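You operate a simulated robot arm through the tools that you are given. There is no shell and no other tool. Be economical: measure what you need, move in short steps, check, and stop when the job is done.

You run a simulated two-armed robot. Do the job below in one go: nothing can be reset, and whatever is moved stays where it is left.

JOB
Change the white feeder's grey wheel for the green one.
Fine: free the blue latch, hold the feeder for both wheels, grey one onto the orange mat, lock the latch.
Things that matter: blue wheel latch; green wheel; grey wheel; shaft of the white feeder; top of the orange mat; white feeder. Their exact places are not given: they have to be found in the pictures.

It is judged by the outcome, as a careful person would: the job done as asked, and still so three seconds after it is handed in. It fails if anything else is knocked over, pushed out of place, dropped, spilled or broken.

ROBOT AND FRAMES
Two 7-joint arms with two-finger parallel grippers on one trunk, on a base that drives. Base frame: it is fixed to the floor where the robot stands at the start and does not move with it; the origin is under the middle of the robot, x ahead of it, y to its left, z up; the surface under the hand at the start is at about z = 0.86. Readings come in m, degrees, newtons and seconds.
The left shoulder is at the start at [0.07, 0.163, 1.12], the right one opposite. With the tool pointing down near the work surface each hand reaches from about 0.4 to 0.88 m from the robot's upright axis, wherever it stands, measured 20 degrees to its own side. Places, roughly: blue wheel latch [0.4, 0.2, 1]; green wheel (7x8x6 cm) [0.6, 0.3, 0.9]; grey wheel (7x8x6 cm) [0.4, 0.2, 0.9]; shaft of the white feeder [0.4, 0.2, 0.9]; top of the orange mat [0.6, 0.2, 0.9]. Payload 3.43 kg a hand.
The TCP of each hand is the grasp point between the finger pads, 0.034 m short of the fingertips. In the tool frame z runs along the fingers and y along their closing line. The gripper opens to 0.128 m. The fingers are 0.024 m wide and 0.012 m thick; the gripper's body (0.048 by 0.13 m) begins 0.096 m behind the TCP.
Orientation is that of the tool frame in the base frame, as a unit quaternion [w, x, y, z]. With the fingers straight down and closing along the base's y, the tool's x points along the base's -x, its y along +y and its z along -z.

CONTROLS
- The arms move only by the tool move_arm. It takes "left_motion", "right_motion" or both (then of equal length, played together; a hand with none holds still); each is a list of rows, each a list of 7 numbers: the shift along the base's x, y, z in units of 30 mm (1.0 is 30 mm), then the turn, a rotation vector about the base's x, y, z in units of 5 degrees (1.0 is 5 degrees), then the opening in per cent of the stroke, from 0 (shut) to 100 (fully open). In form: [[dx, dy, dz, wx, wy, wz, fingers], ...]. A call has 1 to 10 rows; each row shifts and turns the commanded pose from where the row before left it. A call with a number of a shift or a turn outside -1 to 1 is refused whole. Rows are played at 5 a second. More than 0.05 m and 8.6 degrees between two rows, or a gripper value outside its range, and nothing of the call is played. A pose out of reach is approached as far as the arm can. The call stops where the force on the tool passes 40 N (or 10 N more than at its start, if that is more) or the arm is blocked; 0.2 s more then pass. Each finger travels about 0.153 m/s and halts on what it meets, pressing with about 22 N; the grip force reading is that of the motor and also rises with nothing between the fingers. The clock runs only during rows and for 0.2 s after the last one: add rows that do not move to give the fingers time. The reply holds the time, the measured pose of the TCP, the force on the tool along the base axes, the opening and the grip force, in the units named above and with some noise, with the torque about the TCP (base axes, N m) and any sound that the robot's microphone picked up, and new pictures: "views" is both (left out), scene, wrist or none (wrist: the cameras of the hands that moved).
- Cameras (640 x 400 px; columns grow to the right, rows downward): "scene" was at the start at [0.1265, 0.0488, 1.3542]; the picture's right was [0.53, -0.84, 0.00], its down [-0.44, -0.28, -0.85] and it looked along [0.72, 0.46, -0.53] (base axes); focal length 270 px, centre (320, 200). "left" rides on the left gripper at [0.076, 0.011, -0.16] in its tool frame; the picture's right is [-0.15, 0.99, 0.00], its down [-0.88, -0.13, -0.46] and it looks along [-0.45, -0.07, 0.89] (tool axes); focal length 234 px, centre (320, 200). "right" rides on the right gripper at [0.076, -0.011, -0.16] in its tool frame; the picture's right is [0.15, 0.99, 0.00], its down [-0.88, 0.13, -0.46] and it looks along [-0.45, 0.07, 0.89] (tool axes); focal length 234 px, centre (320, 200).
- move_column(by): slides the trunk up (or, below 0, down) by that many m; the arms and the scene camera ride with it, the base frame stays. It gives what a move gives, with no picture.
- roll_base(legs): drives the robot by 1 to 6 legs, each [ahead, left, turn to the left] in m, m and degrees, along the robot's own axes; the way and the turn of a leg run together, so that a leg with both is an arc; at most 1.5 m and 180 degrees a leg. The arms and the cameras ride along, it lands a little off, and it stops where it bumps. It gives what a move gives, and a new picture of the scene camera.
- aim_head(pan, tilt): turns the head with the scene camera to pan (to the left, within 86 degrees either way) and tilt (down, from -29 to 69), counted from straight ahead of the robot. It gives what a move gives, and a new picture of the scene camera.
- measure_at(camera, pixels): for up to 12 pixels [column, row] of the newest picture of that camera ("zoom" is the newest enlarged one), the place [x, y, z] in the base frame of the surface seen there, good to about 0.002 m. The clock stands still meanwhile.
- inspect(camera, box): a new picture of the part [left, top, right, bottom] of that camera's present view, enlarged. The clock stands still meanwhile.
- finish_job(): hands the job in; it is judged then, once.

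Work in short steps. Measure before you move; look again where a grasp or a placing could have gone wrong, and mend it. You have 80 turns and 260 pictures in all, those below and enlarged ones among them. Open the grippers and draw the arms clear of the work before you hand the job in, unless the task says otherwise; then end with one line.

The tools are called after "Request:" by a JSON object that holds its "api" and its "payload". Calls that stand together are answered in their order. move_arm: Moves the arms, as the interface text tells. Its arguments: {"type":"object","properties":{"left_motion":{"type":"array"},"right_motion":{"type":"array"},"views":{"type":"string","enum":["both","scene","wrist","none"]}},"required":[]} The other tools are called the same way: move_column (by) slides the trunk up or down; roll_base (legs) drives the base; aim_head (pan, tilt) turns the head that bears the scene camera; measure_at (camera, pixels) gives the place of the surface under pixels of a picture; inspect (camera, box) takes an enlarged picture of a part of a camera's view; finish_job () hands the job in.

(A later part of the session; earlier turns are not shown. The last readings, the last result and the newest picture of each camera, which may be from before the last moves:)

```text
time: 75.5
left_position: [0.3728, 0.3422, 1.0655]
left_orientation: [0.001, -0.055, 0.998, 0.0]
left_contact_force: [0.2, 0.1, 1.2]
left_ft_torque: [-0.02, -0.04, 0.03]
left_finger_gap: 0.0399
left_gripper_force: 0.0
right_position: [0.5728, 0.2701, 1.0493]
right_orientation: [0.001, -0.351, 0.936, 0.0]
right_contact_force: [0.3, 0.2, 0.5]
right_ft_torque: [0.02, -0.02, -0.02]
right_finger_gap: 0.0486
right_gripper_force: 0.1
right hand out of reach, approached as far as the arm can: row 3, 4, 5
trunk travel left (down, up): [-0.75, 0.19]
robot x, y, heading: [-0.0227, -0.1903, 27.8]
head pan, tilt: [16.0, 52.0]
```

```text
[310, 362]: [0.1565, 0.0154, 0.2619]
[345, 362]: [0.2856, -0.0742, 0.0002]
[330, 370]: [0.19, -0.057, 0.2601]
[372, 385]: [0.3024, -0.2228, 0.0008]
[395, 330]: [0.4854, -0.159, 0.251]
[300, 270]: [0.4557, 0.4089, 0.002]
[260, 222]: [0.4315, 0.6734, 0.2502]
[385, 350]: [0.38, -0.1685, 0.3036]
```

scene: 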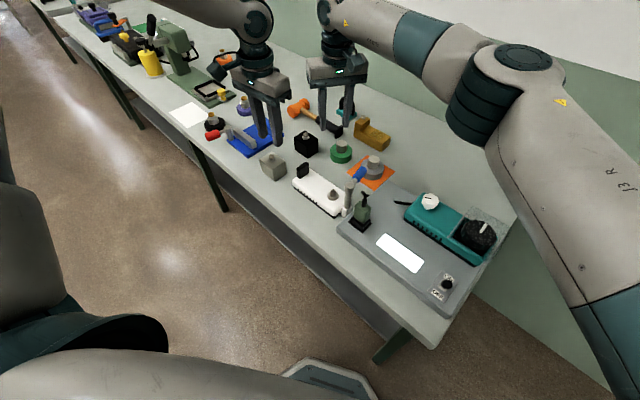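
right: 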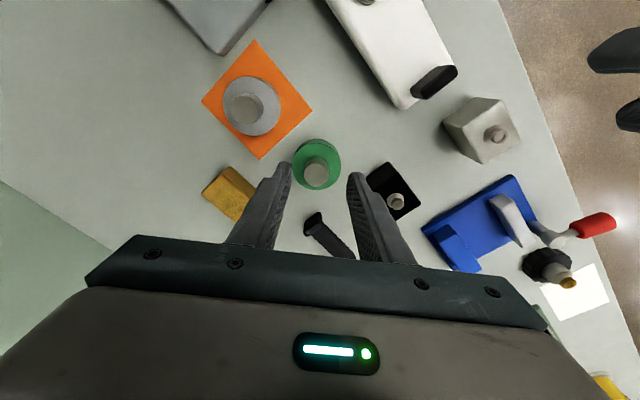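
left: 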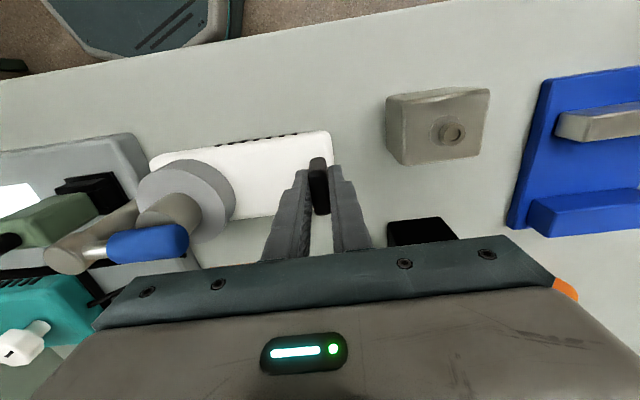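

The base (radius ≈0.28) has room: table leg at x 0.38, shelf beyond. I drive 0.085 m ahead.

Request:
{"api": "roll_base", "payload": {"legs": [[0.085, 0, 0]]}}

Request:
{"api": "inspect", "payload": {"camera": "right", "box": [200, 60, 440, 260]}}

```text
time: 76.6
left_position: [0.4453, 0.3801, 1.0673]
left_orientation: [0.002, -0.056, 0.998, 0.0]
left_contact_force: [-0.4, 1.6, -0.2]
left_ft_torque: [0.0, 0.0, 0.03]
left_finger_gap: 0.0399
left_gripper_force: 0.0
right_position: [0.645, 0.3095, 1.0499]
right_orientation: [0.001, -0.352, 0.936, -0.001]
right_contact_force: [0.6, -1.1, -0.2]
right_ft_torque: [-0.03, 0.0, -0.01]
right_finger_gap: 0.0486
right_gripper_force: 0.0
trunk travel left (down, up): [-0.75, 0.19]
robot x, y, heading: [0.0501, -0.1525, 28.2]
head pan, tilt: [16.0, 52.0]
```

scene: 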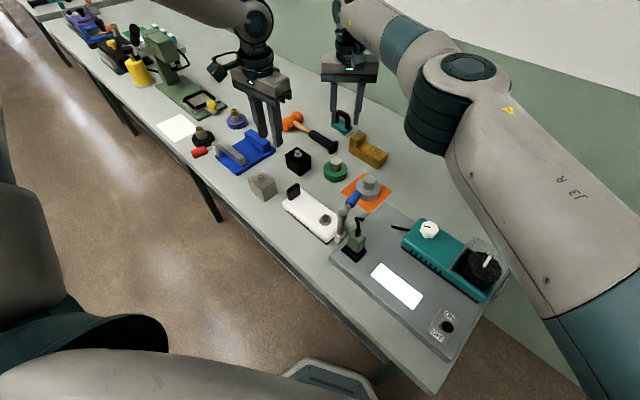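

```text
2.00 times, centred on (320, 160) of right
```

zoom: 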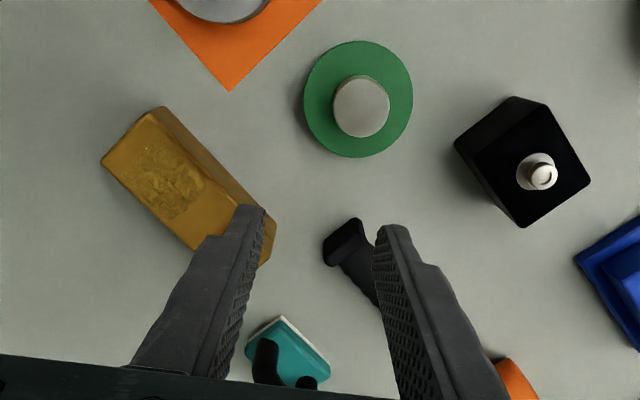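

Now both go over their targets: right to the green hub, left back over the handle.

Request:
{"api": "move_arm", "payload": {"left_motion": [[-0.2, -0.7, 0, 0, 0, -0.7, 31], [-0.2, -0.7, 0, 0, 0, -0.55, 31], [-0.18, -0.7, 0, 0, 0, 0, 31], [0, -0.75, 0, 0, 0, 0, 31], [0, 0, 0, 0, 0, 0, 31], [0, 0, -0.5, 0, 0, 0, 31], [0, 0, 0, 0, 0, 0, 31]], "right_motion": [[-0.5, -0.1, 0, 0, 0, 0, 38], [-0.5, -0.2, 0, 0, 0, 0, 38], [-0.5, -0.2, 0, 0, 0, 0, 38], [0, 0, -0.5, 0, 0, 0, 38], [0, 0, -0.8, 0, 0, 0, 38], [0, 0, -0.8, 0, 0, 0, 38], [0, 0, 0, 0, 0, 0, 38]], "views": "wrist"}}

```text
time: 78.2
left_position: [0.4276, 0.2929, 1.052]
left_orientation: [0.002, -0.001, 1.0, -0.002]
left_contact_force: [-0.1, -0.2, 0.1]
left_ft_torque: [0.03, -0.01, 0.01]
left_finger_gap: 0.0398
left_gripper_force: 0.1
right_position: [0.6006, 0.2928, 0.987]
right_orientation: [0.002, -0.352, 0.936, 0.0]
right_contact_force: [-0.8, -0.9, -0.1]
right_ft_torque: [0.01, -0.03, -0.01]
right_finger_gap: 0.0488
right_gripper_force: 0.0
trunk travel left (down, up): [-0.75, 0.19]
robot x, y, heading: [0.0483, -0.1484, 27.9]
head pan, tilt: [16.0, 52.0]
```

right: 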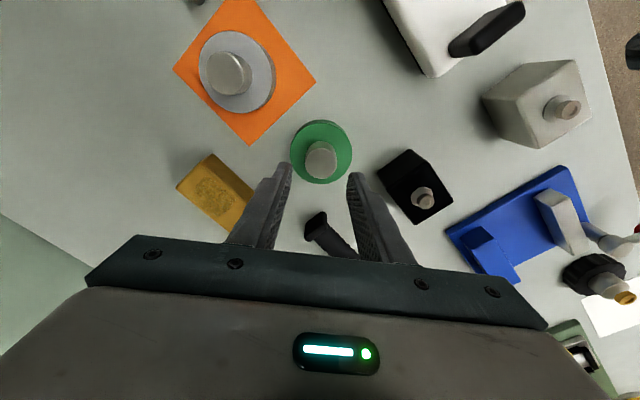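
left: 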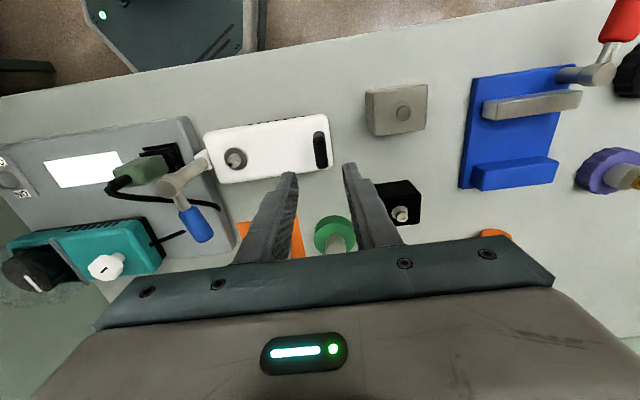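

Both well placed. Right down to 0.926 on the green hub, left down to 0.941 on the handle, then both close.

Request:
{"api": "move_arm", "payload": {"left_motion": [[0, 0.04, -0.8, 0, 0, 0, 31], [0, 0, -0.8, 0, 0, 0, 31], [0, 0, -0.8, 0, 0, 0, 31], [0, 0, -0.8, 0, 0, 0, 31], [0, 0, -0.5, 0, 0, 0, 31], [0, 0, 0, 0, 0, 0, 31], [0, 0, 0, 0, 0, 0, 18], [0, 0, 0, 0, 0, 0, 10], [0, 0, 0, 0, 0, 0, 0], [0, 0, 0, 0, 0, 0, 0]], "right_motion": [[-0.03, 0.05, -0.6, 0, 0, 0, 38], [0, 0, -0.6, 0, 0, 0, 38], [0, 0, -0.5, 0, 0, 0, 38], [0, 0, -0.33, 0, 0, 0, 38], [0, 0, 0, 0, 0, 0, 38], [0, 0, 0, 0, 0, 0, 38], [0, 0, 0, 0, 0, 0, 30], [0, 0, 0, 0, 0, 0, 22], [0, 0, 0, 0, 0, 0, 0], [0, 0, 0, 0, 0, 0, 0]], "views": "both"}}

```text
time: 80.4
left_position: [0.424, 0.3024, 0.9436]
left_orientation: [0.003, -0.002, 1.0, -0.002]
left_contact_force: [-0.1, -1.0, 0.0]
left_ft_torque: [-0.02, -0.07, 0.03]
left_finger_gap: 0.0148
left_gripper_force: 21.6
left hand out of reach, approached as far as the arm can: row 5
right_position: [0.5991, 0.2976, 0.9249]
right_orientation: [0.001, -0.351, 0.936, -0.001]
right_contact_force: [-0.2, 0.3, 0.2]
right_ft_torque: [0.02, 0.0, 0.0]
right_finger_gap: 0.0328
right_gripper_force: 22.0
trunk travel left (down, up): [-0.75, 0.19]
robot x, y, heading: [0.0501, -0.1497, 27.9]
head pan, tilt: [16.0, 52.0]
```

scene: 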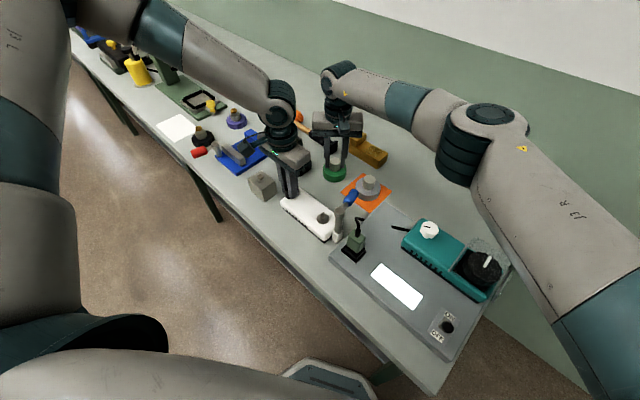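
right: 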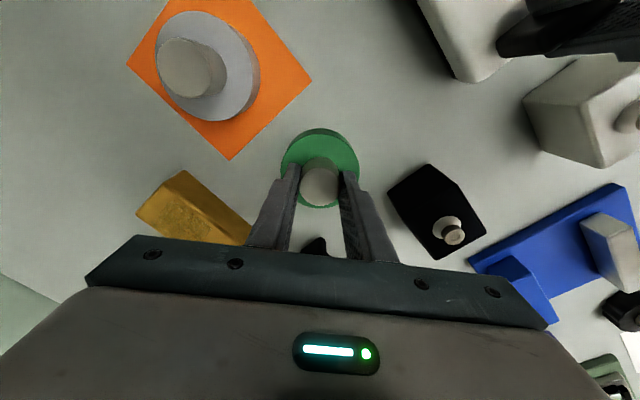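
left: 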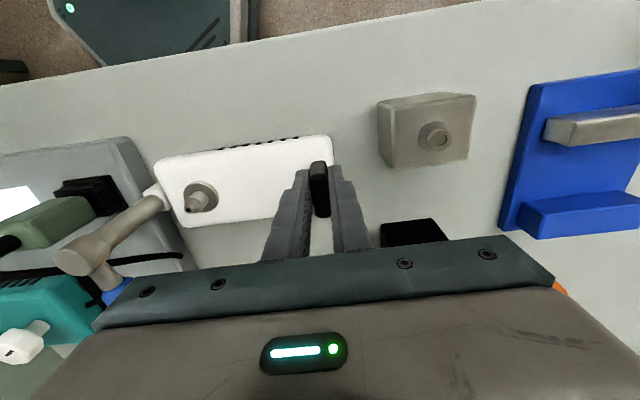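

Both have a grip, but the left hand ended 8 mm further in +y. I measure whether the feeder came along: shaft at (195,197) in the left picture.

Request:
{"api": "measure_at", "payload": {"camera": "left", "pixels": [[190, 208], [192, 198], [200, 190], [213, 188], [319, 175], [75, 258], [334, 140], [155, 160]]}}

Request:
{"api": "inspect", "payload": {"camera": "scene", "box": [265, 160, 385, 250]}}

```text
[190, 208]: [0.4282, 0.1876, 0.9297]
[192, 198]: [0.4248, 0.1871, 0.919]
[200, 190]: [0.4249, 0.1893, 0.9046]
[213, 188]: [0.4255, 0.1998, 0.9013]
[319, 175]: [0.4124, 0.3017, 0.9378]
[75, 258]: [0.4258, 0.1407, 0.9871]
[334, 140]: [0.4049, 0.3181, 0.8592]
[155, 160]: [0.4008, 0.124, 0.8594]
```

```text
4.44 times, centred on (325, 205) of scene
```

zoom: 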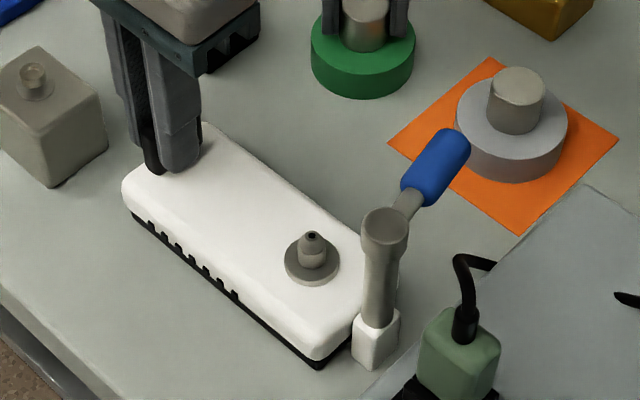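

The feeder was drawn about 8–9 mm in +y. I try to slide it back with the held handle, by small steps.

Request:
{"api": "move_arm", "payload": {"left_motion": [[0, -0.1, 0, 0, 0, 0, 0], [0.03, -0.1, 0, 0, 0, 0, 0], [0.03, -0.08, 0, 0, 0, 0, 0], [0, 0, 0, 0, 0, 0, 0]], "views": "none"}}

```text
time: 81.4
left_position: [0.4225, 0.295, 0.9477]
left_orientation: [0.002, -0.002, 1.0, -0.001]
left_contact_force: [0.5, 0.8, -4.4]
left_ft_torque: [0.4, 0.04, 0.03]
left_finger_gap: 0.0149
left_gripper_force: 22.0
left hand out of reach, approached as far as the arm can: row 2
right_position: [0.598, 0.2973, 0.9257]
right_orientation: [0.001, -0.352, 0.936, -0.001]
right_contact_force: [-1.3, -1.4, 1.8]
right_ft_torque: [0.01, 0.01, 0.0]
right_finger_gap: 0.0331
right_gripper_force: 21.8
trunk travel left (down, up): [-0.75, 0.19]
robot x, y, heading: [0.0501, -0.1526, 28.1]
head pan, tilt: [16.0, 52.0]
```

Back to y 0.295, though the hand rose about 4 mm; I check whether the feeder is tilted by measuring it.

Request:
{"api": "inspect", "payload": {"camera": "scene", "box": [280, 180, 360, 245]}}

Request:
{"api": "inspect", "payload": {"camera": "left", "box": [140, 110, 380, 260]}}

```text
6.15 times, centred on (320, 212) of scene
```

zoom: 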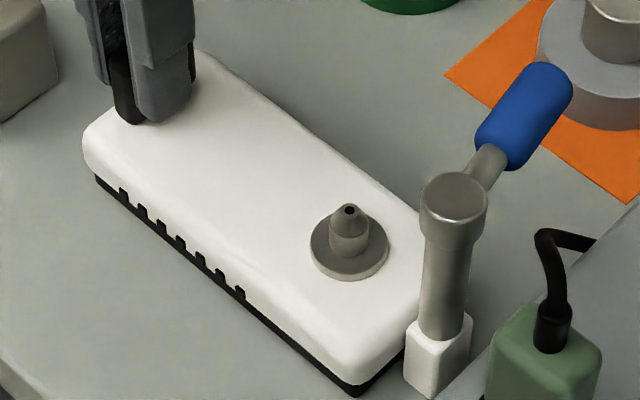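

```text
2.67 times, centred on (260, 185) of left
```

zoom: 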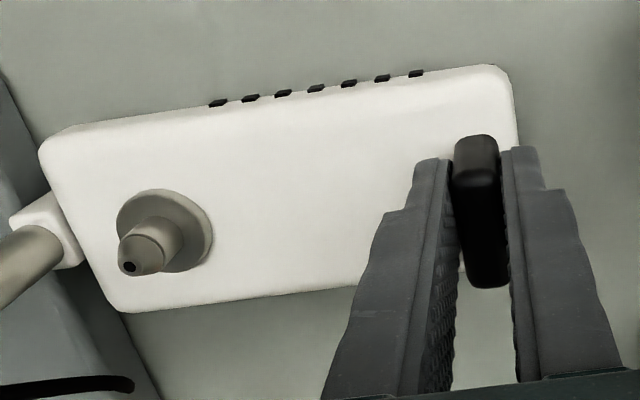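

Request:
{"api": "measure_at", "payload": {"camera": "zoom", "pixels": [[128, 266], [200, 235], [185, 205], [130, 205], [100, 180], [400, 120], [500, 100], [110, 280], [475, 170]]}}

Request:
{"api": "measure_at", "payload": {"camera": "scene", "pixels": [[324, 215], [325, 212], [334, 219], [319, 219], [300, 205], [325, 230], [305, 213]]}}

```text
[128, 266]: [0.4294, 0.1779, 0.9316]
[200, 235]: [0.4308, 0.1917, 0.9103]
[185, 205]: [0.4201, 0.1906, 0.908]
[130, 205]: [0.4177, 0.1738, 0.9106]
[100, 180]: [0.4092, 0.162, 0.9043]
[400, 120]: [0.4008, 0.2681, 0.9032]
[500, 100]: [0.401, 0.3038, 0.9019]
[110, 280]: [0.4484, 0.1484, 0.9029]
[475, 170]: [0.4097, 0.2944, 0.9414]
```

```text
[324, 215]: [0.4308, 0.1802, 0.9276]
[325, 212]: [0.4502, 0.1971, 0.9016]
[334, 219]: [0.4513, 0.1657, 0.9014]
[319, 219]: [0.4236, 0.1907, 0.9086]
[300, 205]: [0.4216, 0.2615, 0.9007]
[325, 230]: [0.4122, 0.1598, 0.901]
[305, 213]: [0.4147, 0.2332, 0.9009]
```

The feeder is flat and back in place (shaft at (0.430, 0.179), top 0.902). Now I lift the green wheel and carry it round toward the shaft.

Request:
{"api": "move_arm", "payload": {"right_motion": [[0, 0, 0.5, 0, 0, 0, 0], [0, 0, 1, 0, 0, 0, 0], [0, 0, 1, 0, 0, 0, 0], [0, 0, 1, 0, 0, 0, 0], [0, 0, 1, 0, 0, 0, 0], [-0.3, -0.7, 0.5, 0, 0, 1, 0], [-0.3, -0.8, 0, 0, 0, 1, 0], [-0.3, -0.8, 0, 0, 0, 1, 0], [-0.3, -0.8, 0, 0, 0, 1, 0], [-0.3, -0.7, 0, 0, 0, 1, 0]], "views": "wrist"}}

```text
time: 83.6
left_position: [0.4237, 0.2938, 0.9474]
left_orientation: [0.002, -0.002, 1.0, -0.001]
left_contact_force: [0.0, -0.4, -5.0]
left_ft_torque: [0.41, 0.05, 0.01]
left_finger_gap: 0.0145
left_gripper_force: 21.9
right_position: [0.5549, 0.1786, 1.0753]
right_orientation: [0.0, -0.547, 0.837, 0.0]
right_contact_force: [0.9, 0.2, -0.8]
right_ft_torque: [0.03, 0.01, -0.03]
right_finger_gap: 0.0331
right_gripper_force: 21.7
trunk travel left (down, up): [-0.75, 0.19]
robot x, y, heading: [0.0494, -0.1482, 28.0]
head pan, tilt: [16.0, 52.0]
```

right: 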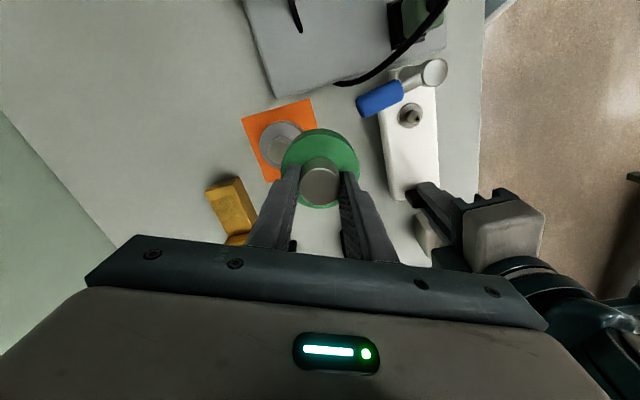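

On to the shaft: x to 0.430 with yaw going to 90.

Request:
{"api": "move_arm", "payload": {"right_motion": [[-0.5, 0, 0.2, 0, 0, 1, 0], [-0.6, 0, 0.1, 0, 0, 1, 0], [-0.7, 0, 0, 0, 0, 1, 0], [-0.8, 0, 0, 0, 0, 1, 0], [-0.8, 0, 0, 0, 0, 0.7, 0], [-0.76, 0, 0, 0, 0, 0, 0], [0, 0, 0, 0, 0, 0, 0]], "views": "both"}}

```text
time: 85.2
left_position: [0.4228, 0.294, 0.9483]
left_orientation: [0.002, -0.002, 1.0, -0.001]
left_contact_force: [0.5, 0.4, -4.2]
left_ft_torque: [0.39, 0.04, 0.0]
left_finger_gap: 0.0151
left_gripper_force: 21.7
right_position: [0.4295, 0.1831, 1.0868]
right_orientation: [0.0, -0.705, 0.709, 0.0]
right_contact_force: [0.6, 0.6, -0.9]
right_ft_torque: [0.04, 0.03, -0.01]
right_finger_gap: 0.0329
right_gripper_force: 21.4
trunk travel left (down, up): [-0.75, 0.19]
robot x, y, heading: [0.0503, -0.1421, 28.0]
head pan, tilt: [16.0, 52.0]
```

scene: 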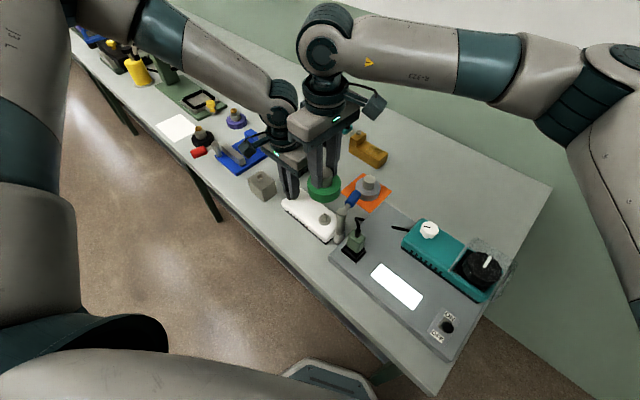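
right: 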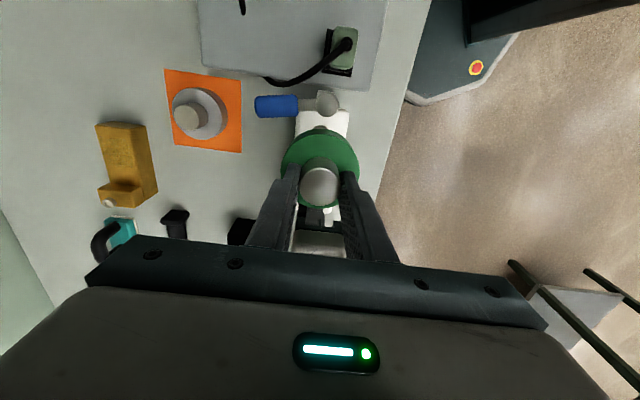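

I measure hub and flange edges in the grip and the shaft in the scene for the alignment.

Request:
{"api": "inspect", "payload": {"camera": "scene", "box": [285, 155, 365, 235]}}

Request:
{"api": "measure_at", "payload": {"camera": "right", "pixels": [[320, 183], [320, 171], [320, 197], [304, 184], [337, 184], [320, 140], [289, 160], [353, 160]]}}

```text
5.00 times, centred on (325, 195) of scene
```

zoom: 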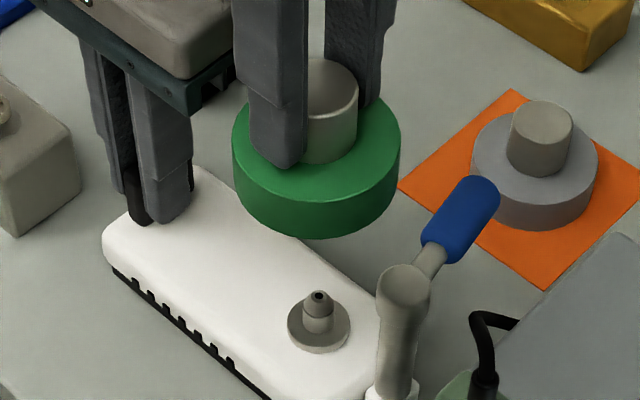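

```text
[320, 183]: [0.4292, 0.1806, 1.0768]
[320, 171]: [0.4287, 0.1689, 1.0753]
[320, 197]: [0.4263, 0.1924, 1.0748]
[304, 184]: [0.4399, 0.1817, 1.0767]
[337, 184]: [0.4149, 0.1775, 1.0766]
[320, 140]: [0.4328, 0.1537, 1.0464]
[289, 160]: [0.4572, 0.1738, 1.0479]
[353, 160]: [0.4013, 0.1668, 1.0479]
```

Request:
{"api": "measure_at", "payload": {"camera": "zoom", "pixels": [[319, 297], [290, 325], [348, 325], [319, 350], [305, 318], [333, 318], [319, 322], [316, 220], [236, 150], [396, 150]]}}

```text
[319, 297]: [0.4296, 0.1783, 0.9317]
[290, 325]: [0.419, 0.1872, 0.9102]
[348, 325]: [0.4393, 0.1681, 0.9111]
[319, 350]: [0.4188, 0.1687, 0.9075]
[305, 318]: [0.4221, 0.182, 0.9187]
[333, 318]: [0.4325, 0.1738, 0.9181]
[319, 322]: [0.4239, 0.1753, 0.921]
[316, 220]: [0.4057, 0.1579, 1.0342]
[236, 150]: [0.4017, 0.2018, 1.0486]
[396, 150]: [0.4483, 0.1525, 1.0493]
```

Wheel centre ≈ (0.4285, 0.1815) against the shaft at (0.4297, 0.1783): I correct by (+1, −3) mm and lower to just above the tip.

Request:
{"api": "move_arm", "payload": {"right_motion": [[0.03, -0.1, -0.5, 0, 0, 0, 0], [0, 0, -0.8, 0, 0, 0, 0], [0, 0, -0.8, 0, 0, 0, 0], [0, 0, -0.5, 0, 0, 0, 0], [0, 0, 0, 0, 0, 0, 0]], "views": "both"}}

Request:
{"api": "inspect", "payload": {"camera": "scene", "box": [285, 165, 365, 245]}}

```text
time: 86.4
left_position: [0.4234, 0.2944, 0.9479]
left_orientation: [0.001, -0.001, 1.0, -0.001]
left_contact_force: [-0.5, 0.0, -4.6]
left_ft_torque: [0.36, 0.05, 0.0]
left_finger_gap: 0.0147
left_gripper_force: 21.8
right_position: [0.4305, 0.1799, 1.0084]
right_orientation: [0.001, -0.705, 0.709, -0.001]
right_contact_force: [-0.2, -0.6, -1.0]
right_ft_torque: [0.04, -0.02, -0.01]
right_finger_gap: 0.0329
right_gripper_force: 21.8
trunk travel left (down, up): [-0.75, 0.19]
robot x, y, heading: [0.0495, -0.1485, 28.0]
head pan, tilt: [16.0, 52.0]
```

scene: 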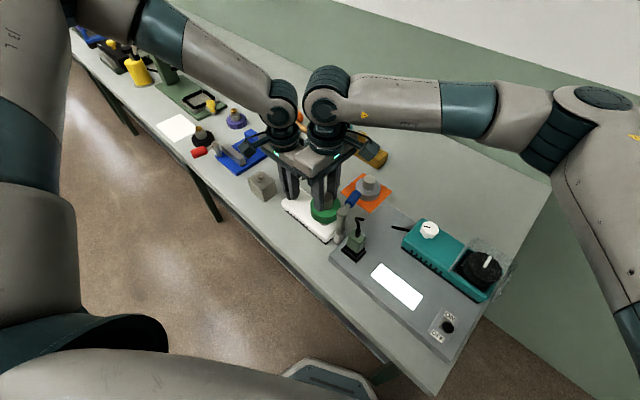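
right: 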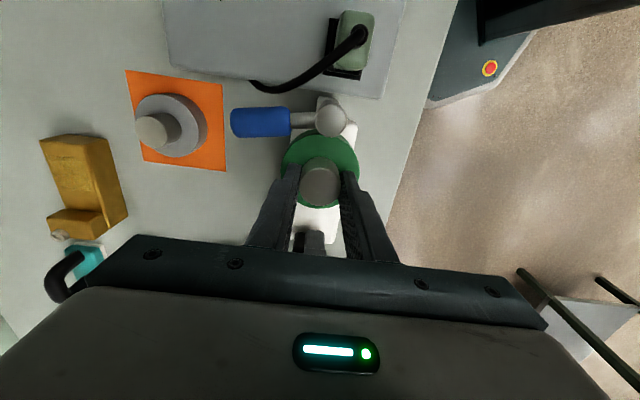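

```text
5.00 times, centred on (325, 205) of scene
```

zoom: 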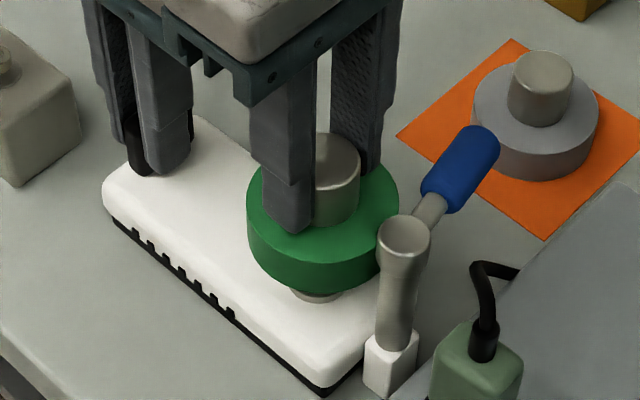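

Aligned above the shaft. I lower slowly onto it, watching the force.

Request:
{"api": "move_arm", "payload": {"right_motion": [[0, 0, -0.2, 0, 0, 0, 0], [0, 0, -0.15, 0, 0, 0, 0], [0, 0, -0.1, 0, 0, 0, 0], [0, 0, -0.1, 0, 0, 0, 0], [0, 0, -0.1, 0, 0, 0, 0], [0, 0, 0, 0, 0, 0, 0]], "views": "none"}}

```text
time: 87.8
left_position: [0.4235, 0.295, 0.9481]
left_orientation: [0.002, -0.001, 1.0, -0.002]
left_contact_force: [0.2, -1.2, -4.8]
left_ft_torque: [0.54, 0.02, 0.1]
left_finger_gap: 0.0148
left_gripper_force: 21.7
right_position: [0.4327, 0.1795, 0.9871]
right_orientation: [0.001, -0.705, 0.709, -0.001]
right_contact_force: [-0.9, 0.1, 0.5]
right_ft_torque: [0.04, 0.07, 0.02]
right_finger_gap: 0.0328
right_gripper_force: 21.4
trunk travel left (down, up): [-0.75, 0.19]
robot x, y, heading: [0.0497, -0.1521, 28.0]
head pan, tilt: [16.0, 52.0]
```

It has entered below the tip height without force. I continue to the seat (≈0.9725).

Request:
{"api": "move_arm", "payload": {"right_motion": [[0, 0, -0.12, 0, 0, 0, 0], [0, 0, -0.12, 0, 0, 0, 0], [0, 0, -0.1, 0, 0, 0, 0], [0, 0, -0.08, 0, 0, 0, 0], [0, 0, -0.06, 0, 0, 0, 0], [0, 0, 0, 0, 0, 0, 0]], "views": "wrist"}}

```text
time: 89.2
left_position: [0.4226, 0.2941, 0.9474]
left_orientation: [0.002, -0.002, 1.0, -0.001]
left_contact_force: [1.8, -1.5, -13.3]
left_ft_torque: [0.57, -0.12, 0.3]
left_finger_gap: 0.0155
left_gripper_force: 22.2
right_position: [0.4304, 0.1797, 0.974]
right_orientation: [0.002, -0.705, 0.709, 0.0]
right_contact_force: [-2.2, 1.6, 19.7]
right_ft_torque: [0.12, 0.1, 0.0]
right_finger_gap: 0.0331
right_gripper_force: 21.9
trunk travel left (down, up): [-0.75, 0.19]
robot x, y, heading: [0.0496, -0.1464, 27.8]
head pan, tilt: [16.0, 52.0]
```

right: 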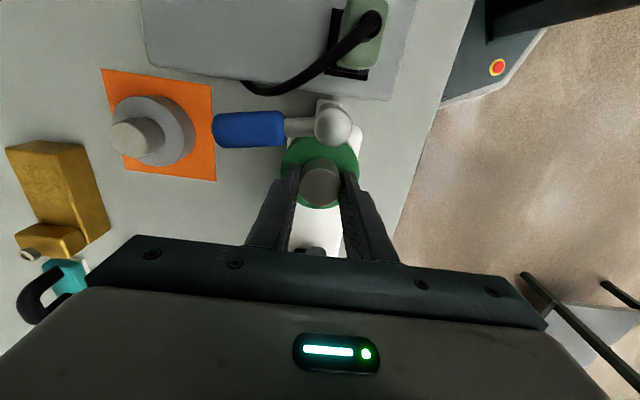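

Seated at 0.974 with 20 N. I check the flange height (seated value 0.934).

Request:
{"api": "measure_at", "payload": {"camera": "right", "pixels": [[320, 148], [298, 152], [345, 152], [320, 183]]}}

Request:
{"api": "move_arm", "payload": {"right_motion": [[0, 0, 0.03, 0, 0, 0, 0], [0, 0, 0, 0, 0, 0, 32], [0, 0, 0, 0, 0, 0, 36], [0, 0, 0, 0, 0, 0, 36], [0, 0, 0.5, 0, 0, 0, 36], [0, 0, 0.8, 0, 0, 0, 36], [0, 0, 0.8, 0, 0, 0, 36], [0, 0, 0.8, 0, 0, 0, 36], [0, 0, 0, 0, 0, 0, 36]], "views": "both"}}

```text
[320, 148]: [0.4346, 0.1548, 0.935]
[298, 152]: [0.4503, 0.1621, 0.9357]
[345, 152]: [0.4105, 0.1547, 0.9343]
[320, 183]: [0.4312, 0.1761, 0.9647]
```

```text
time: 91.2
left_position: [0.4235, 0.2943, 0.9483]
left_orientation: [0.002, -0.002, 1.0, -0.001]
left_contact_force: [-1.0, 0.6, -5.5]
left_ft_torque: [0.5, 0.06, -0.01]
left_finger_gap: 0.0146
left_gripper_force: 21.6
right_position: [0.4313, 0.1801, 1.0595]
right_orientation: [0.001, -0.705, 0.709, 0.0]
right_contact_force: [0.2, -0.3, -0.3]
right_ft_torque: [0.02, 0.01, 0.0]
right_finger_gap: 0.0462
right_gripper_force: 0.2
trunk travel left (down, up): [-0.75, 0.19]
robot x, y, heading: [0.0479, -0.1489, 27.9]
head pan, tilt: [16.0, 52.0]
```

scene: 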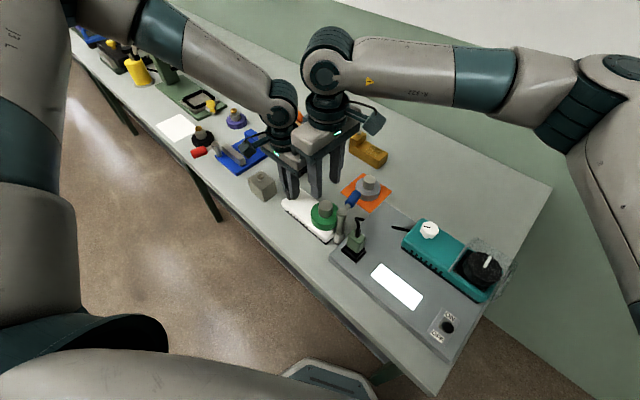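
right: 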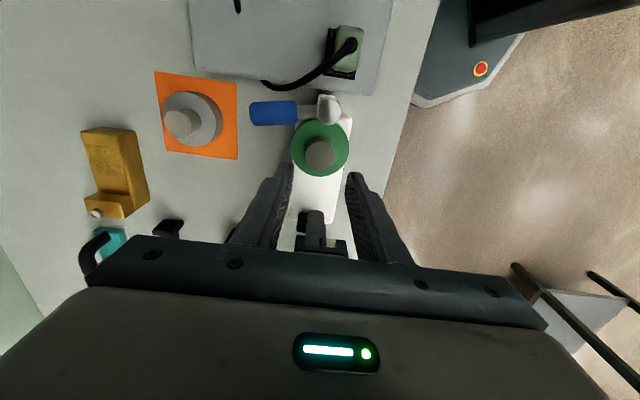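

The green wheel is seated (flange 0.935, as the grey one was). Now for the latch: I move the right hand away and turn it to yaw ~5 over the bar.

Request:
{"api": "move_arm", "payload": {"right_motion": [[0.5, -0.5, 0.2, 0, 0, 0, 32], [0.6, -0.5, 0, 0, 0, 0, 32], [0.6, -0.5, 0, 0, 0, 0, 32], [0.1, 0, 0, 0, 0, -1, 32], [0.1, 0, 0, 0, 0, -1, 32], [0.1, 0, 0, 0, 0, -1, 32], [0.1, 0, 0, 0, 0, -1, 32], [0, 0, 0, 0, 0, -1, 32], [0, 0, 0, 0, 0, -1, 32], [0, 0, 0, 0, 0, -1, 32]], "views": "none"}}

Request:
{"api": "move_arm", "payload": {"right_motion": [[0, 0, 0, 0, 0, -1, 32], [0, 0, 0, 0, 0, -1, 32], [0, 0, 0, 0, 0, -1, 32], [0, 0, 0, 0, 0, -1, 32], [0, 0, 0, 0, 0, -1, 32], [0, 0, 0, 0, 0, -1, 32], [0, 0, 0, 0, 0, -1, 32], [0, 0, 0, 0, 0, -1, 32], [0, 0, 0, 0, 0, -1, 32], [0, 0, 0, 0, 0, 0, 32]], "views": "wrist"}}

```text
time: 93.4
left_position: [0.4232, 0.295, 0.9485]
left_orientation: [0.001, -0.001, 1.0, -0.001]
left_contact_force: [-0.6, 0.8, -6.0]
left_ft_torque: [0.5, 0.04, 0.0]
left_finger_gap: 0.0149
left_gripper_force: 22.2
right_position: [0.4936, 0.1341, 1.0668]
right_orientation: [0.0, -0.458, 0.889, 0.0]
right_contact_force: [-0.1, 0.3, -0.2]
right_ft_torque: [0.0, 0.01, -0.01]
right_finger_gap: 0.0412
right_gripper_force: 0.1
trunk travel left (down, up): [-0.75, 0.19]
robot x, y, heading: [0.0488, -0.1525, 28.0]
head pan, tilt: [16.0, 52.0]
```

```text
time: 95.6
left_position: [0.4226, 0.2951, 0.9466]
left_orientation: [0.001, -0.001, 1.0, -0.001]
left_contact_force: [0.0, -0.1, -4.7]
left_ft_torque: [0.48, 0.05, -0.02]
left_finger_gap: 0.0149
left_gripper_force: 22.6
right_position: [0.4931, 0.1357, 1.0671]
right_orientation: [0.001, -0.083, 0.997, -0.001]
right_contact_force: [-0.8, -0.6, 0.7]
right_ft_torque: [0.0, 0.01, 0.04]
right_finger_gap: 0.0407
right_gripper_force: 0.0
trunk travel left (down, up): [-0.75, 0.19]
robot x, y, heading: [0.0477, -0.153, 27.7]
head pan, tilt: [16.0, 52.0]
```

right: 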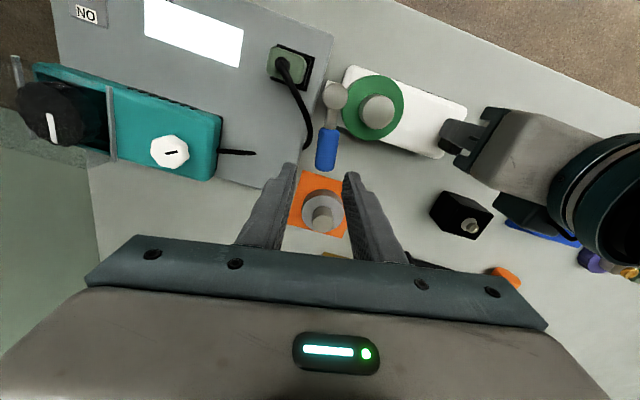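

I measure the bar and post as they are now, at (327,150) and (334,95).

Request:
{"api": "measure_at", "payload": {"camera": "right", "pixels": [[327, 165], [328, 150], [319, 150], [335, 150], [332, 120], [334, 95], [378, 110]]}}

```text
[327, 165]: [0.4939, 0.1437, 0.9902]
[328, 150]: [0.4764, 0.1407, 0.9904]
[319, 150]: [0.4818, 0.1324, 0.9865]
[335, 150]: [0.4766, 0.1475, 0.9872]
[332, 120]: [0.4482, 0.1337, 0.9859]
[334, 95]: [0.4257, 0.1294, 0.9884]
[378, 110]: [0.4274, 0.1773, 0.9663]
```

The bar stands at about 78 degrees. I go to (0.490, 0.1415), down to z 1.006, and narrow the fingers.

Request:
{"api": "move_arm", "payload": {"right_motion": [[-0.1, 0.19, -0.4, 0, 0, 0, 32], [0, 0, -0.8, 0, 0, 0, 32], [0, 0, -0.8, 0, 0, 0, 32], [0, 0, 0, 0, 0, 0, 25], [0, 0, 0, 0, 0, 0, 24]], "views": "wrist"}}

```text
time: 96.8
left_position: [0.4222, 0.2947, 0.9472]
left_orientation: [0.001, -0.002, 1.0, -0.001]
left_contact_force: [0.2, -0.1, -4.5]
left_ft_torque: [0.51, 0.01, -0.02]
left_finger_gap: 0.015
left_gripper_force: 21.7
right_position: [0.4919, 0.1392, 1.0057]
right_orientation: [-0.001, -0.085, 0.996, 0.0]
right_contact_force: [1.1, 0.0, -0.8]
right_ft_torque: [-0.02, -0.03, 0.02]
right_finger_gap: 0.0308
right_gripper_force: 0.1
trunk travel left (down, up): [-0.75, 0.19]
robot x, y, heading: [0.0479, -0.1517, 27.9]
head pan, tilt: [16.0, 52.0]
```

right: 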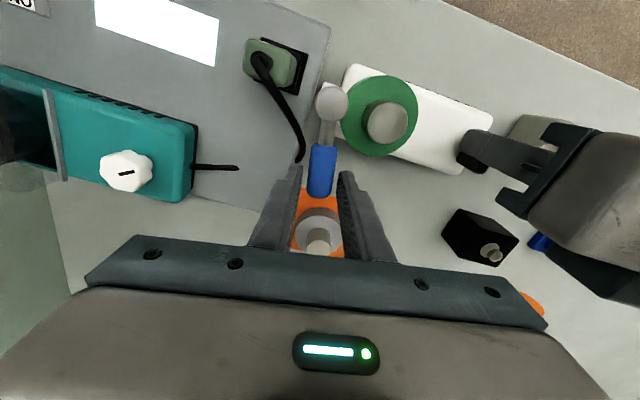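

The fingers straddle the bar. I swing it back along the arc, letting the tool turn 20 degrees ahead so that its body stays clear of the left hand.

Request:
{"api": "move_arm", "payload": {"right_motion": [[0, 0, 0, 0, 0, 1, 28], [0, 0, 0, 0, 0, 1, 28], [0, 0, 0, 0, 0, 1, 28], [0, 0, 0, 0, 0, 1, 28], [-0.04, 0.181, 0, 0, 0, 1, 28], [-0.056, 0.176, 0, 0, 0, 1, 28], [-0.071, 0.171, 0, 0, 0, 1, 28], [-0.085, 0.164, 0, 0, 0, 1, 28], [-0.099, 0.156, 0, 0, 0, 1, 28], [-0.113, 0.147, 0, 0, 0, 1, 28]], "views": "wrist"}}

```text
time: 99.0
left_position: [0.4227, 0.2953, 0.9482]
left_orientation: [0.002, -0.002, 1.0, -0.002]
left_contact_force: [0.2, 0.9, -5.2]
left_ft_torque: [0.45, 0.09, -0.02]
left_finger_gap: 0.015
left_gripper_force: 22.6
right_position: [0.4772, 0.1708, 1.0055]
right_orientation: [0.0, -0.498, 0.867, -0.001]
right_contact_force: [0.6, -0.3, 0.1]
right_ft_torque: [-0.01, 0.01, -0.01]
right_finger_gap: 0.0356
right_gripper_force: 0.0
trunk travel left (down, up): [-0.75, 0.19]
robot x, y, heading: [0.0471, -0.1524, 28.3]
head pan, tilt: [16.0, 52.0]
```

right: 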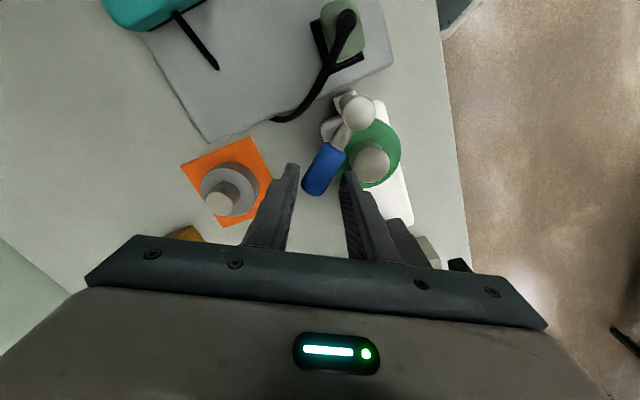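

Good, the bar follows. On with the rest of the arc.

Request:
{"api": "move_arm", "payload": {"right_motion": [[-0.125, 0.136, 0, 0, 0, 1, 28], [-0.136, 0.125, 0, 0, 0, 1, 28], [-0.147, 0.113, 0, 0, 0, 1, 28], [-0.156, 0.099, 0, 0, 0, 1, 28], [-0.164, 0.085, 0, 0, 0, 1, 28], [-0.171, 0.071, 0, 0, 0, 0.8, 28], [-0.176, 0.056, 0, 0, 0, 0, 28], [-0.181, 0.03, 0, 0, 0, 0, 28], [-0.183, 0, 0, 0, 0, 0, 28], [0, 0, 0, 0, 0, 0, 28]], "views": "wrist"}}

```text
time: 101.2
left_position: [0.4222, 0.2959, 0.9483]
left_orientation: [0.003, -0.001, 1.0, -0.002]
left_contact_force: [-0.2, -0.2, -5.8]
left_ft_torque: [0.5, 0.03, 0.0]
left_finger_gap: 0.0146
left_gripper_force: 22.2
right_position: [0.4354, 0.1923, 1.0062]
right_orientation: [0.001, -0.699, 0.715, -0.001]
right_contact_force: [0.3, 0.0, -0.2]
right_ft_torque: [0.0, -0.01, 0.0]
right_finger_gap: 0.0359
right_gripper_force: 0.0
trunk travel left (down, up): [-0.75, 0.19]
robot x, y, heading: [0.0523, -0.1496, 27.9]
head pan, tilt: [16.0, 52.0]
```

right: 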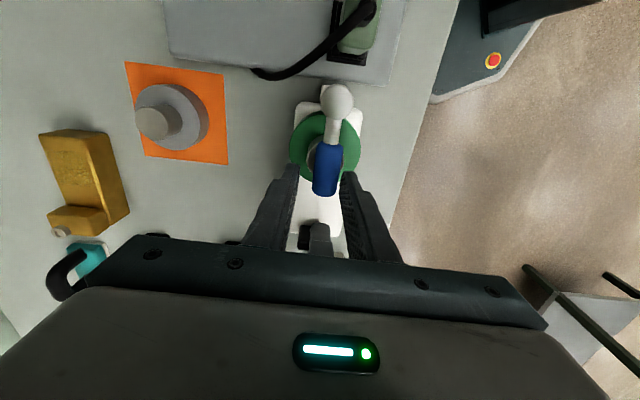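

Nearly closed. I narrow the fingers and push gently toward −x until the stop.

Request:
{"api": "move_arm", "payload": {"right_motion": [[0, 0, 0, 0, 0, 0, 19], [-0.1, 0, 0, 0, 0, 0, 19], [-0.1, 0, 0, 0, 0, 0, 19], [-0.05, 0, 0, 0, 0, 0, 19], [0, 0, 0, 0, 0, 0, 19]], "views": "wrist"}}

Request:
{"api": "measure_at", "payload": {"camera": "right", "pixels": [[320, 150], [320, 165], [320, 180], [320, 190], [330, 100]]}}

```text
time: 102.4
left_position: [0.423, 0.2948, 0.9481]
left_orientation: [0.002, -0.002, 1.0, -0.002]
left_contact_force: [-4.6, -2.2, -4.0]
left_ft_torque: [0.28, -0.13, -0.47]
left_finger_gap: 0.015
left_gripper_force: 21.5
right_position: [0.4267, 0.1911, 1.0062]
right_orientation: [0.001, -0.699, 0.715, -0.001]
right_contact_force: [2.6, 1.4, -2.0]
right_ft_torque: [0.08, -0.1, 0.1]
right_finger_gap: 0.0266
right_gripper_force: 1.9
trunk travel left (down, up): [-0.75, 0.19]
robot x, y, heading: [0.0465, -0.15, 28.1]
head pan, tilt: [16.0, 52.0]
```

right: 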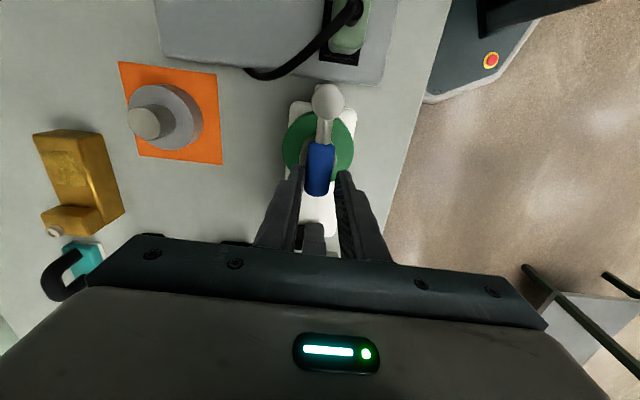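

```text
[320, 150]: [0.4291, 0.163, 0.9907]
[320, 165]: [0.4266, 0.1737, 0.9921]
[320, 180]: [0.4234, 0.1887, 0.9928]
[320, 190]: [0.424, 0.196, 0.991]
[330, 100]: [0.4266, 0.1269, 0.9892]
```

Still moving lightly at 3 N and near the original line. I push on a little to feel the stop.

Request:
{"api": "move_arm", "payload": {"right_motion": [[-0.08, 0, 0, 0, 0, 0, 19], [-0.08, 0, 0, 0, 0, 0, 19], [0, 0, 0, 0, 0, 0, 19]], "views": "wrist"}}

```text
time: 103.2
left_position: [0.4223, 0.2959, 0.9464]
left_orientation: [0.002, -0.002, 1.0, -0.001]
left_contact_force: [-7.1, 1.1, -3.3]
left_ft_torque: [0.3, -0.25, -0.65]
left_finger_gap: 0.0154
left_gripper_force: 21.5
right_position: [0.4209, 0.1917, 1.0059]
right_orientation: [0.002, -0.698, 0.716, 0.0]
right_contact_force: [7.0, -0.5, -1.9]
right_ft_torque: [0.0, -0.13, -0.08]
right_finger_gap: 0.0282
right_gripper_force: 3.8
trunk travel left (down, up): [-0.75, 0.19]
robot x, y, heading: [0.0488, -0.1515, 27.9]
head pan, tilt: [16.0, 52.0]
```

right: 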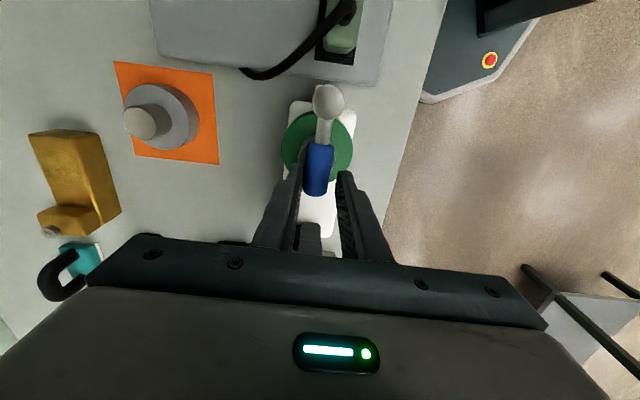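

Resistance grows to 7 N. I measure the bar's edges against the original (centre ≈0.4285 at y 0.18).

Request:
{"api": "inspect", "payload": {"camera": "right", "box": [270, 70, 370, 220]}}

Request:
{"api": "measure_at", "payload": {"camera": "right", "pixels": [[308, 170], [319, 170], [330, 170], [310, 155], [331, 155], [329, 100], [317, 188], [350, 112], [293, 112]]}}

```text
2.67 times, centred on (320, 145) of right
```

zoom: 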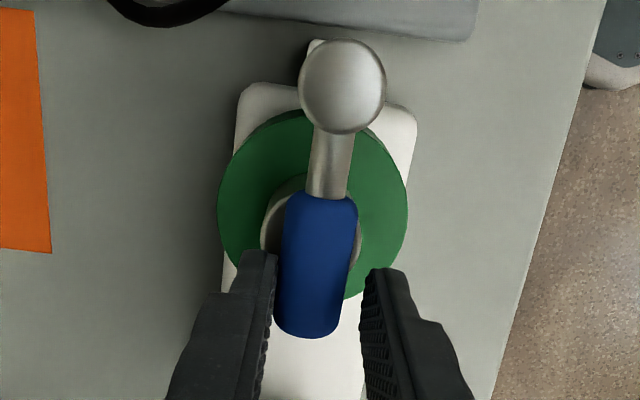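

```text
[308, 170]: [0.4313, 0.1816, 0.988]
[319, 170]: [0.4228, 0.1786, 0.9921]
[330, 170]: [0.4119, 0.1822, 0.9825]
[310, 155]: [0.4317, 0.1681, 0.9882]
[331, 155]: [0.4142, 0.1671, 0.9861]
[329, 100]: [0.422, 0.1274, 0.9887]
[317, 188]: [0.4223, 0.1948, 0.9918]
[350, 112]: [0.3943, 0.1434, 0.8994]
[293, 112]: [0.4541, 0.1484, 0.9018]
```

The latch is parallel to the feeder again (post 0.422, tip 0.422) and now carries the whole feeder with it, so it is at its stop. I ease the pressure, open, and lift the right hand.

Request:
{"api": "move_arm", "payload": {"right_motion": [[0.15, 0, 0, 0, 0, 0, 25], [0.08, 0, 0, 0, 0, 0, 31], [0, 0, 0, 0, 0, 0, 31], [0, 0, 0.8, 0, 0, 0, 31], [0, 0, 0.8, 0, 0, 0, 31], [0, 0, 0.8, 0, 0, 0, 31], [0, 0, 0, 0, 0, 0, 31]], "views": "wrist"}}

Request:
{"api": "inspect", "payload": {"camera": "right", "box": [250, 60, 390, 220]}}

Request:
{"api": "measure_at", "payload": {"camera": "right", "pixels": [[319, 140], [319, 155], [319, 165], [327, 97], [311, 155], [327, 155], [296, 150], [343, 150]]}}

```text
time: 104.8
left_position: [0.4232, 0.2945, 0.9487]
left_orientation: [0.002, -0.001, 1.0, -0.002]
left_contact_force: [0.0, -0.2, -5.1]
left_ft_torque: [0.47, 0.04, 0.0]
left_finger_gap: 0.0148
left_gripper_force: 21.9
right_position: [0.429, 0.192, 1.077]
right_orientation: [0.0, -0.699, 0.715, 0.0]
right_contact_force: [0.1, -0.6, -0.1]
right_ft_torque: [0.02, 0.0, 0.01]
right_finger_gap: 0.0397
right_gripper_force: 0.2
trunk travel left (down, up): [-0.75, 0.19]
robot x, y, heading: [0.0502, -0.149, 27.9]
head pan, tilt: [16.0, 52.0]
```

right: 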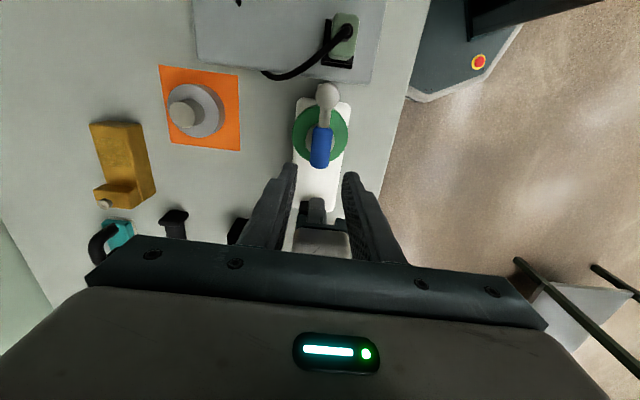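

```text
2.50 times, centred on (320, 140) of right
```

zoom: 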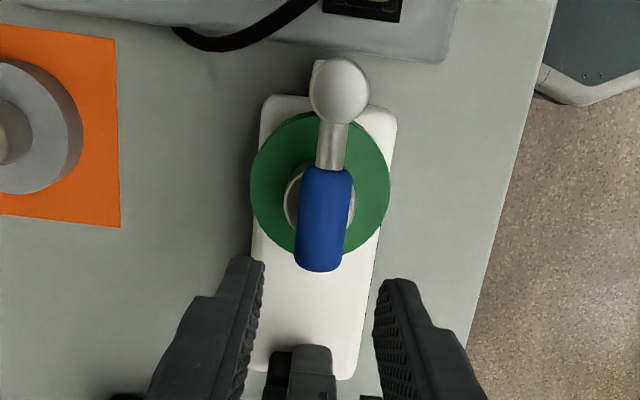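

```text
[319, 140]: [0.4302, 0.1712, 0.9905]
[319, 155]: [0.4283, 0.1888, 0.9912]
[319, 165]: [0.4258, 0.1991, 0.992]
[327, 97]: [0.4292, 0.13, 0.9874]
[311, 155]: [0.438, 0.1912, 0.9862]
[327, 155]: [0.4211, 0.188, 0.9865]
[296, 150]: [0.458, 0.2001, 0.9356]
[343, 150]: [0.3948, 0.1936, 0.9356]
```

Latch back at its original line (post x 0.429, bar centre 0.4295), feeder back in place. To be sure it is home, I press it once more slightly harder and back off in the same call.

Request:
{"api": "move_arm", "payload": {"right_motion": [[0, 0, -0.8, 0, 0, 0, 31], [0, 0, -0.8, 0, 0, 0, 31], [0, 0, -0.76, 0, 0, 0, 31], [0, 0, 0, 0, 0, 0, 19], [-0.1, 0, 0, 0, 0, 0, 19], [-0.12, 0, 0, 0, 0, 0, 19], [-0.12, 0, 0, 0, 0, 0, 19], [-0.08, 0, 0, 0, 0, 0, 19], [0, 0, 0, 0, 0, 0, 19]], "views": "wrist"}}

Request:
{"api": "measure_at", "payload": {"camera": "right", "pixels": [[308, 170], [319, 170], [330, 170], [329, 100], [317, 188]]}}

```text
time: 106.8
left_position: [0.4222, 0.2944, 0.9487]
left_orientation: [0.002, -0.002, 1.0, -0.002]
left_contact_force: [-7.3, -4.4, -6.0]
left_ft_torque: [0.55, -0.23, -0.7]
left_finger_gap: 0.0167
left_gripper_force: 21.7
right_position: [0.4161, 0.1909, 1.0072]
right_orientation: [0.001, -0.699, 0.715, -0.001]
right_contact_force: [7.4, 3.7, -0.7]
right_ft_torque: [0.13, -0.18, -0.01]
right_finger_gap: 0.0284
right_gripper_force: 3.9
trunk travel left (down, up): [-0.75, 0.19]
robot x, y, heading: [0.0508, -0.1497, 27.9]
head pan, tilt: [16.0, 52.0]
```

right: 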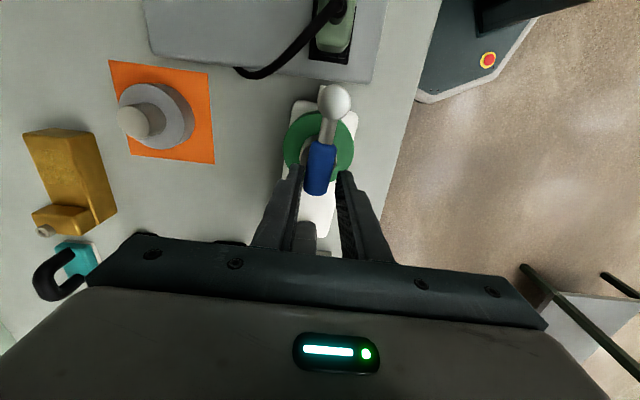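

```text
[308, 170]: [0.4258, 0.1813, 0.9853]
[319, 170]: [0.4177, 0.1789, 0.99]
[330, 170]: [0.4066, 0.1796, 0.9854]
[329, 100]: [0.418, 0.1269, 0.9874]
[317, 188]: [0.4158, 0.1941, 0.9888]
```

The feeder as a whole turns with the latch now, so the latch is firmly at its stop. I back off, lift, and see where the feeder rests.

Request:
{"api": "move_arm", "payload": {"right_motion": [[0.15, 0, 0, 0, 0, 0, 25], [0.2, 0, 0, 0, 0, 0, 33], [0.05, 0, 0, 0, 0, 0, 36], [0, 0, 0.8, 0, 0, 0, 36], [0, 0, 0.8, 0, 0, 0, 36], [0, 0, 0.8, 0, 0, 0, 36], [0, 0, 0, 0, 0, 0, 36]], "views": "wrist"}}

Request:
{"api": "measure_at", "payload": {"camera": "right", "pixels": [[319, 140], [319, 155], [319, 165], [327, 97], [311, 155], [327, 155], [340, 190], [297, 190], [349, 105], [298, 105]]}}

```text
time: 108.4
left_position: [0.4224, 0.2953, 0.9489]
left_orientation: [0.002, -0.001, 1.0, -0.001]
left_contact_force: [0.5, -0.6, -4.9]
left_ft_torque: [0.48, 0.0, 0.06]
left_finger_gap: 0.0149
left_gripper_force: 22.2
right_position: [0.4284, 0.1939, 1.0796]
right_orientation: [0.0, -0.698, 0.716, 0.0]
right_contact_force: [-0.2, 0.0, -0.6]
right_ft_torque: [0.01, 0.0, -0.01]
right_finger_gap: 0.0462
right_gripper_force: 0.1
trunk travel left (down, up): [-0.75, 0.19]
robot x, y, heading: [0.0455, -0.1497, 28.1]
head pan, tilt: [16.0, 52.0]
```

right: 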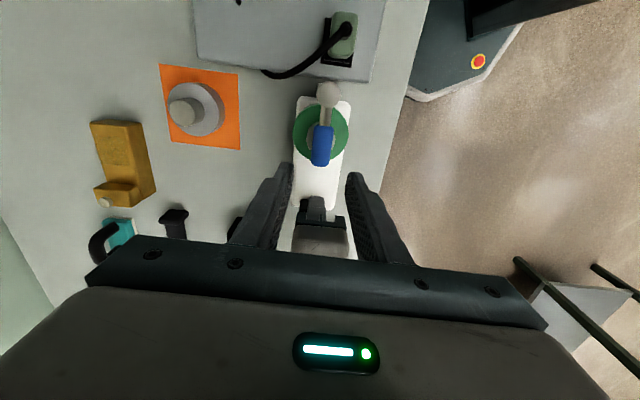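

```text
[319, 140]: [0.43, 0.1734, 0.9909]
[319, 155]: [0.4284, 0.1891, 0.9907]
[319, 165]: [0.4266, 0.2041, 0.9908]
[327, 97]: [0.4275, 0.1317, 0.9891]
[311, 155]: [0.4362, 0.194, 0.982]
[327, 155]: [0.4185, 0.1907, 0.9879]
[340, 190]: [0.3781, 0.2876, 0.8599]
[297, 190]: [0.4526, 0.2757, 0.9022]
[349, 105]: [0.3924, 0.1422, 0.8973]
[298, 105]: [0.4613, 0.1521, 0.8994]
```

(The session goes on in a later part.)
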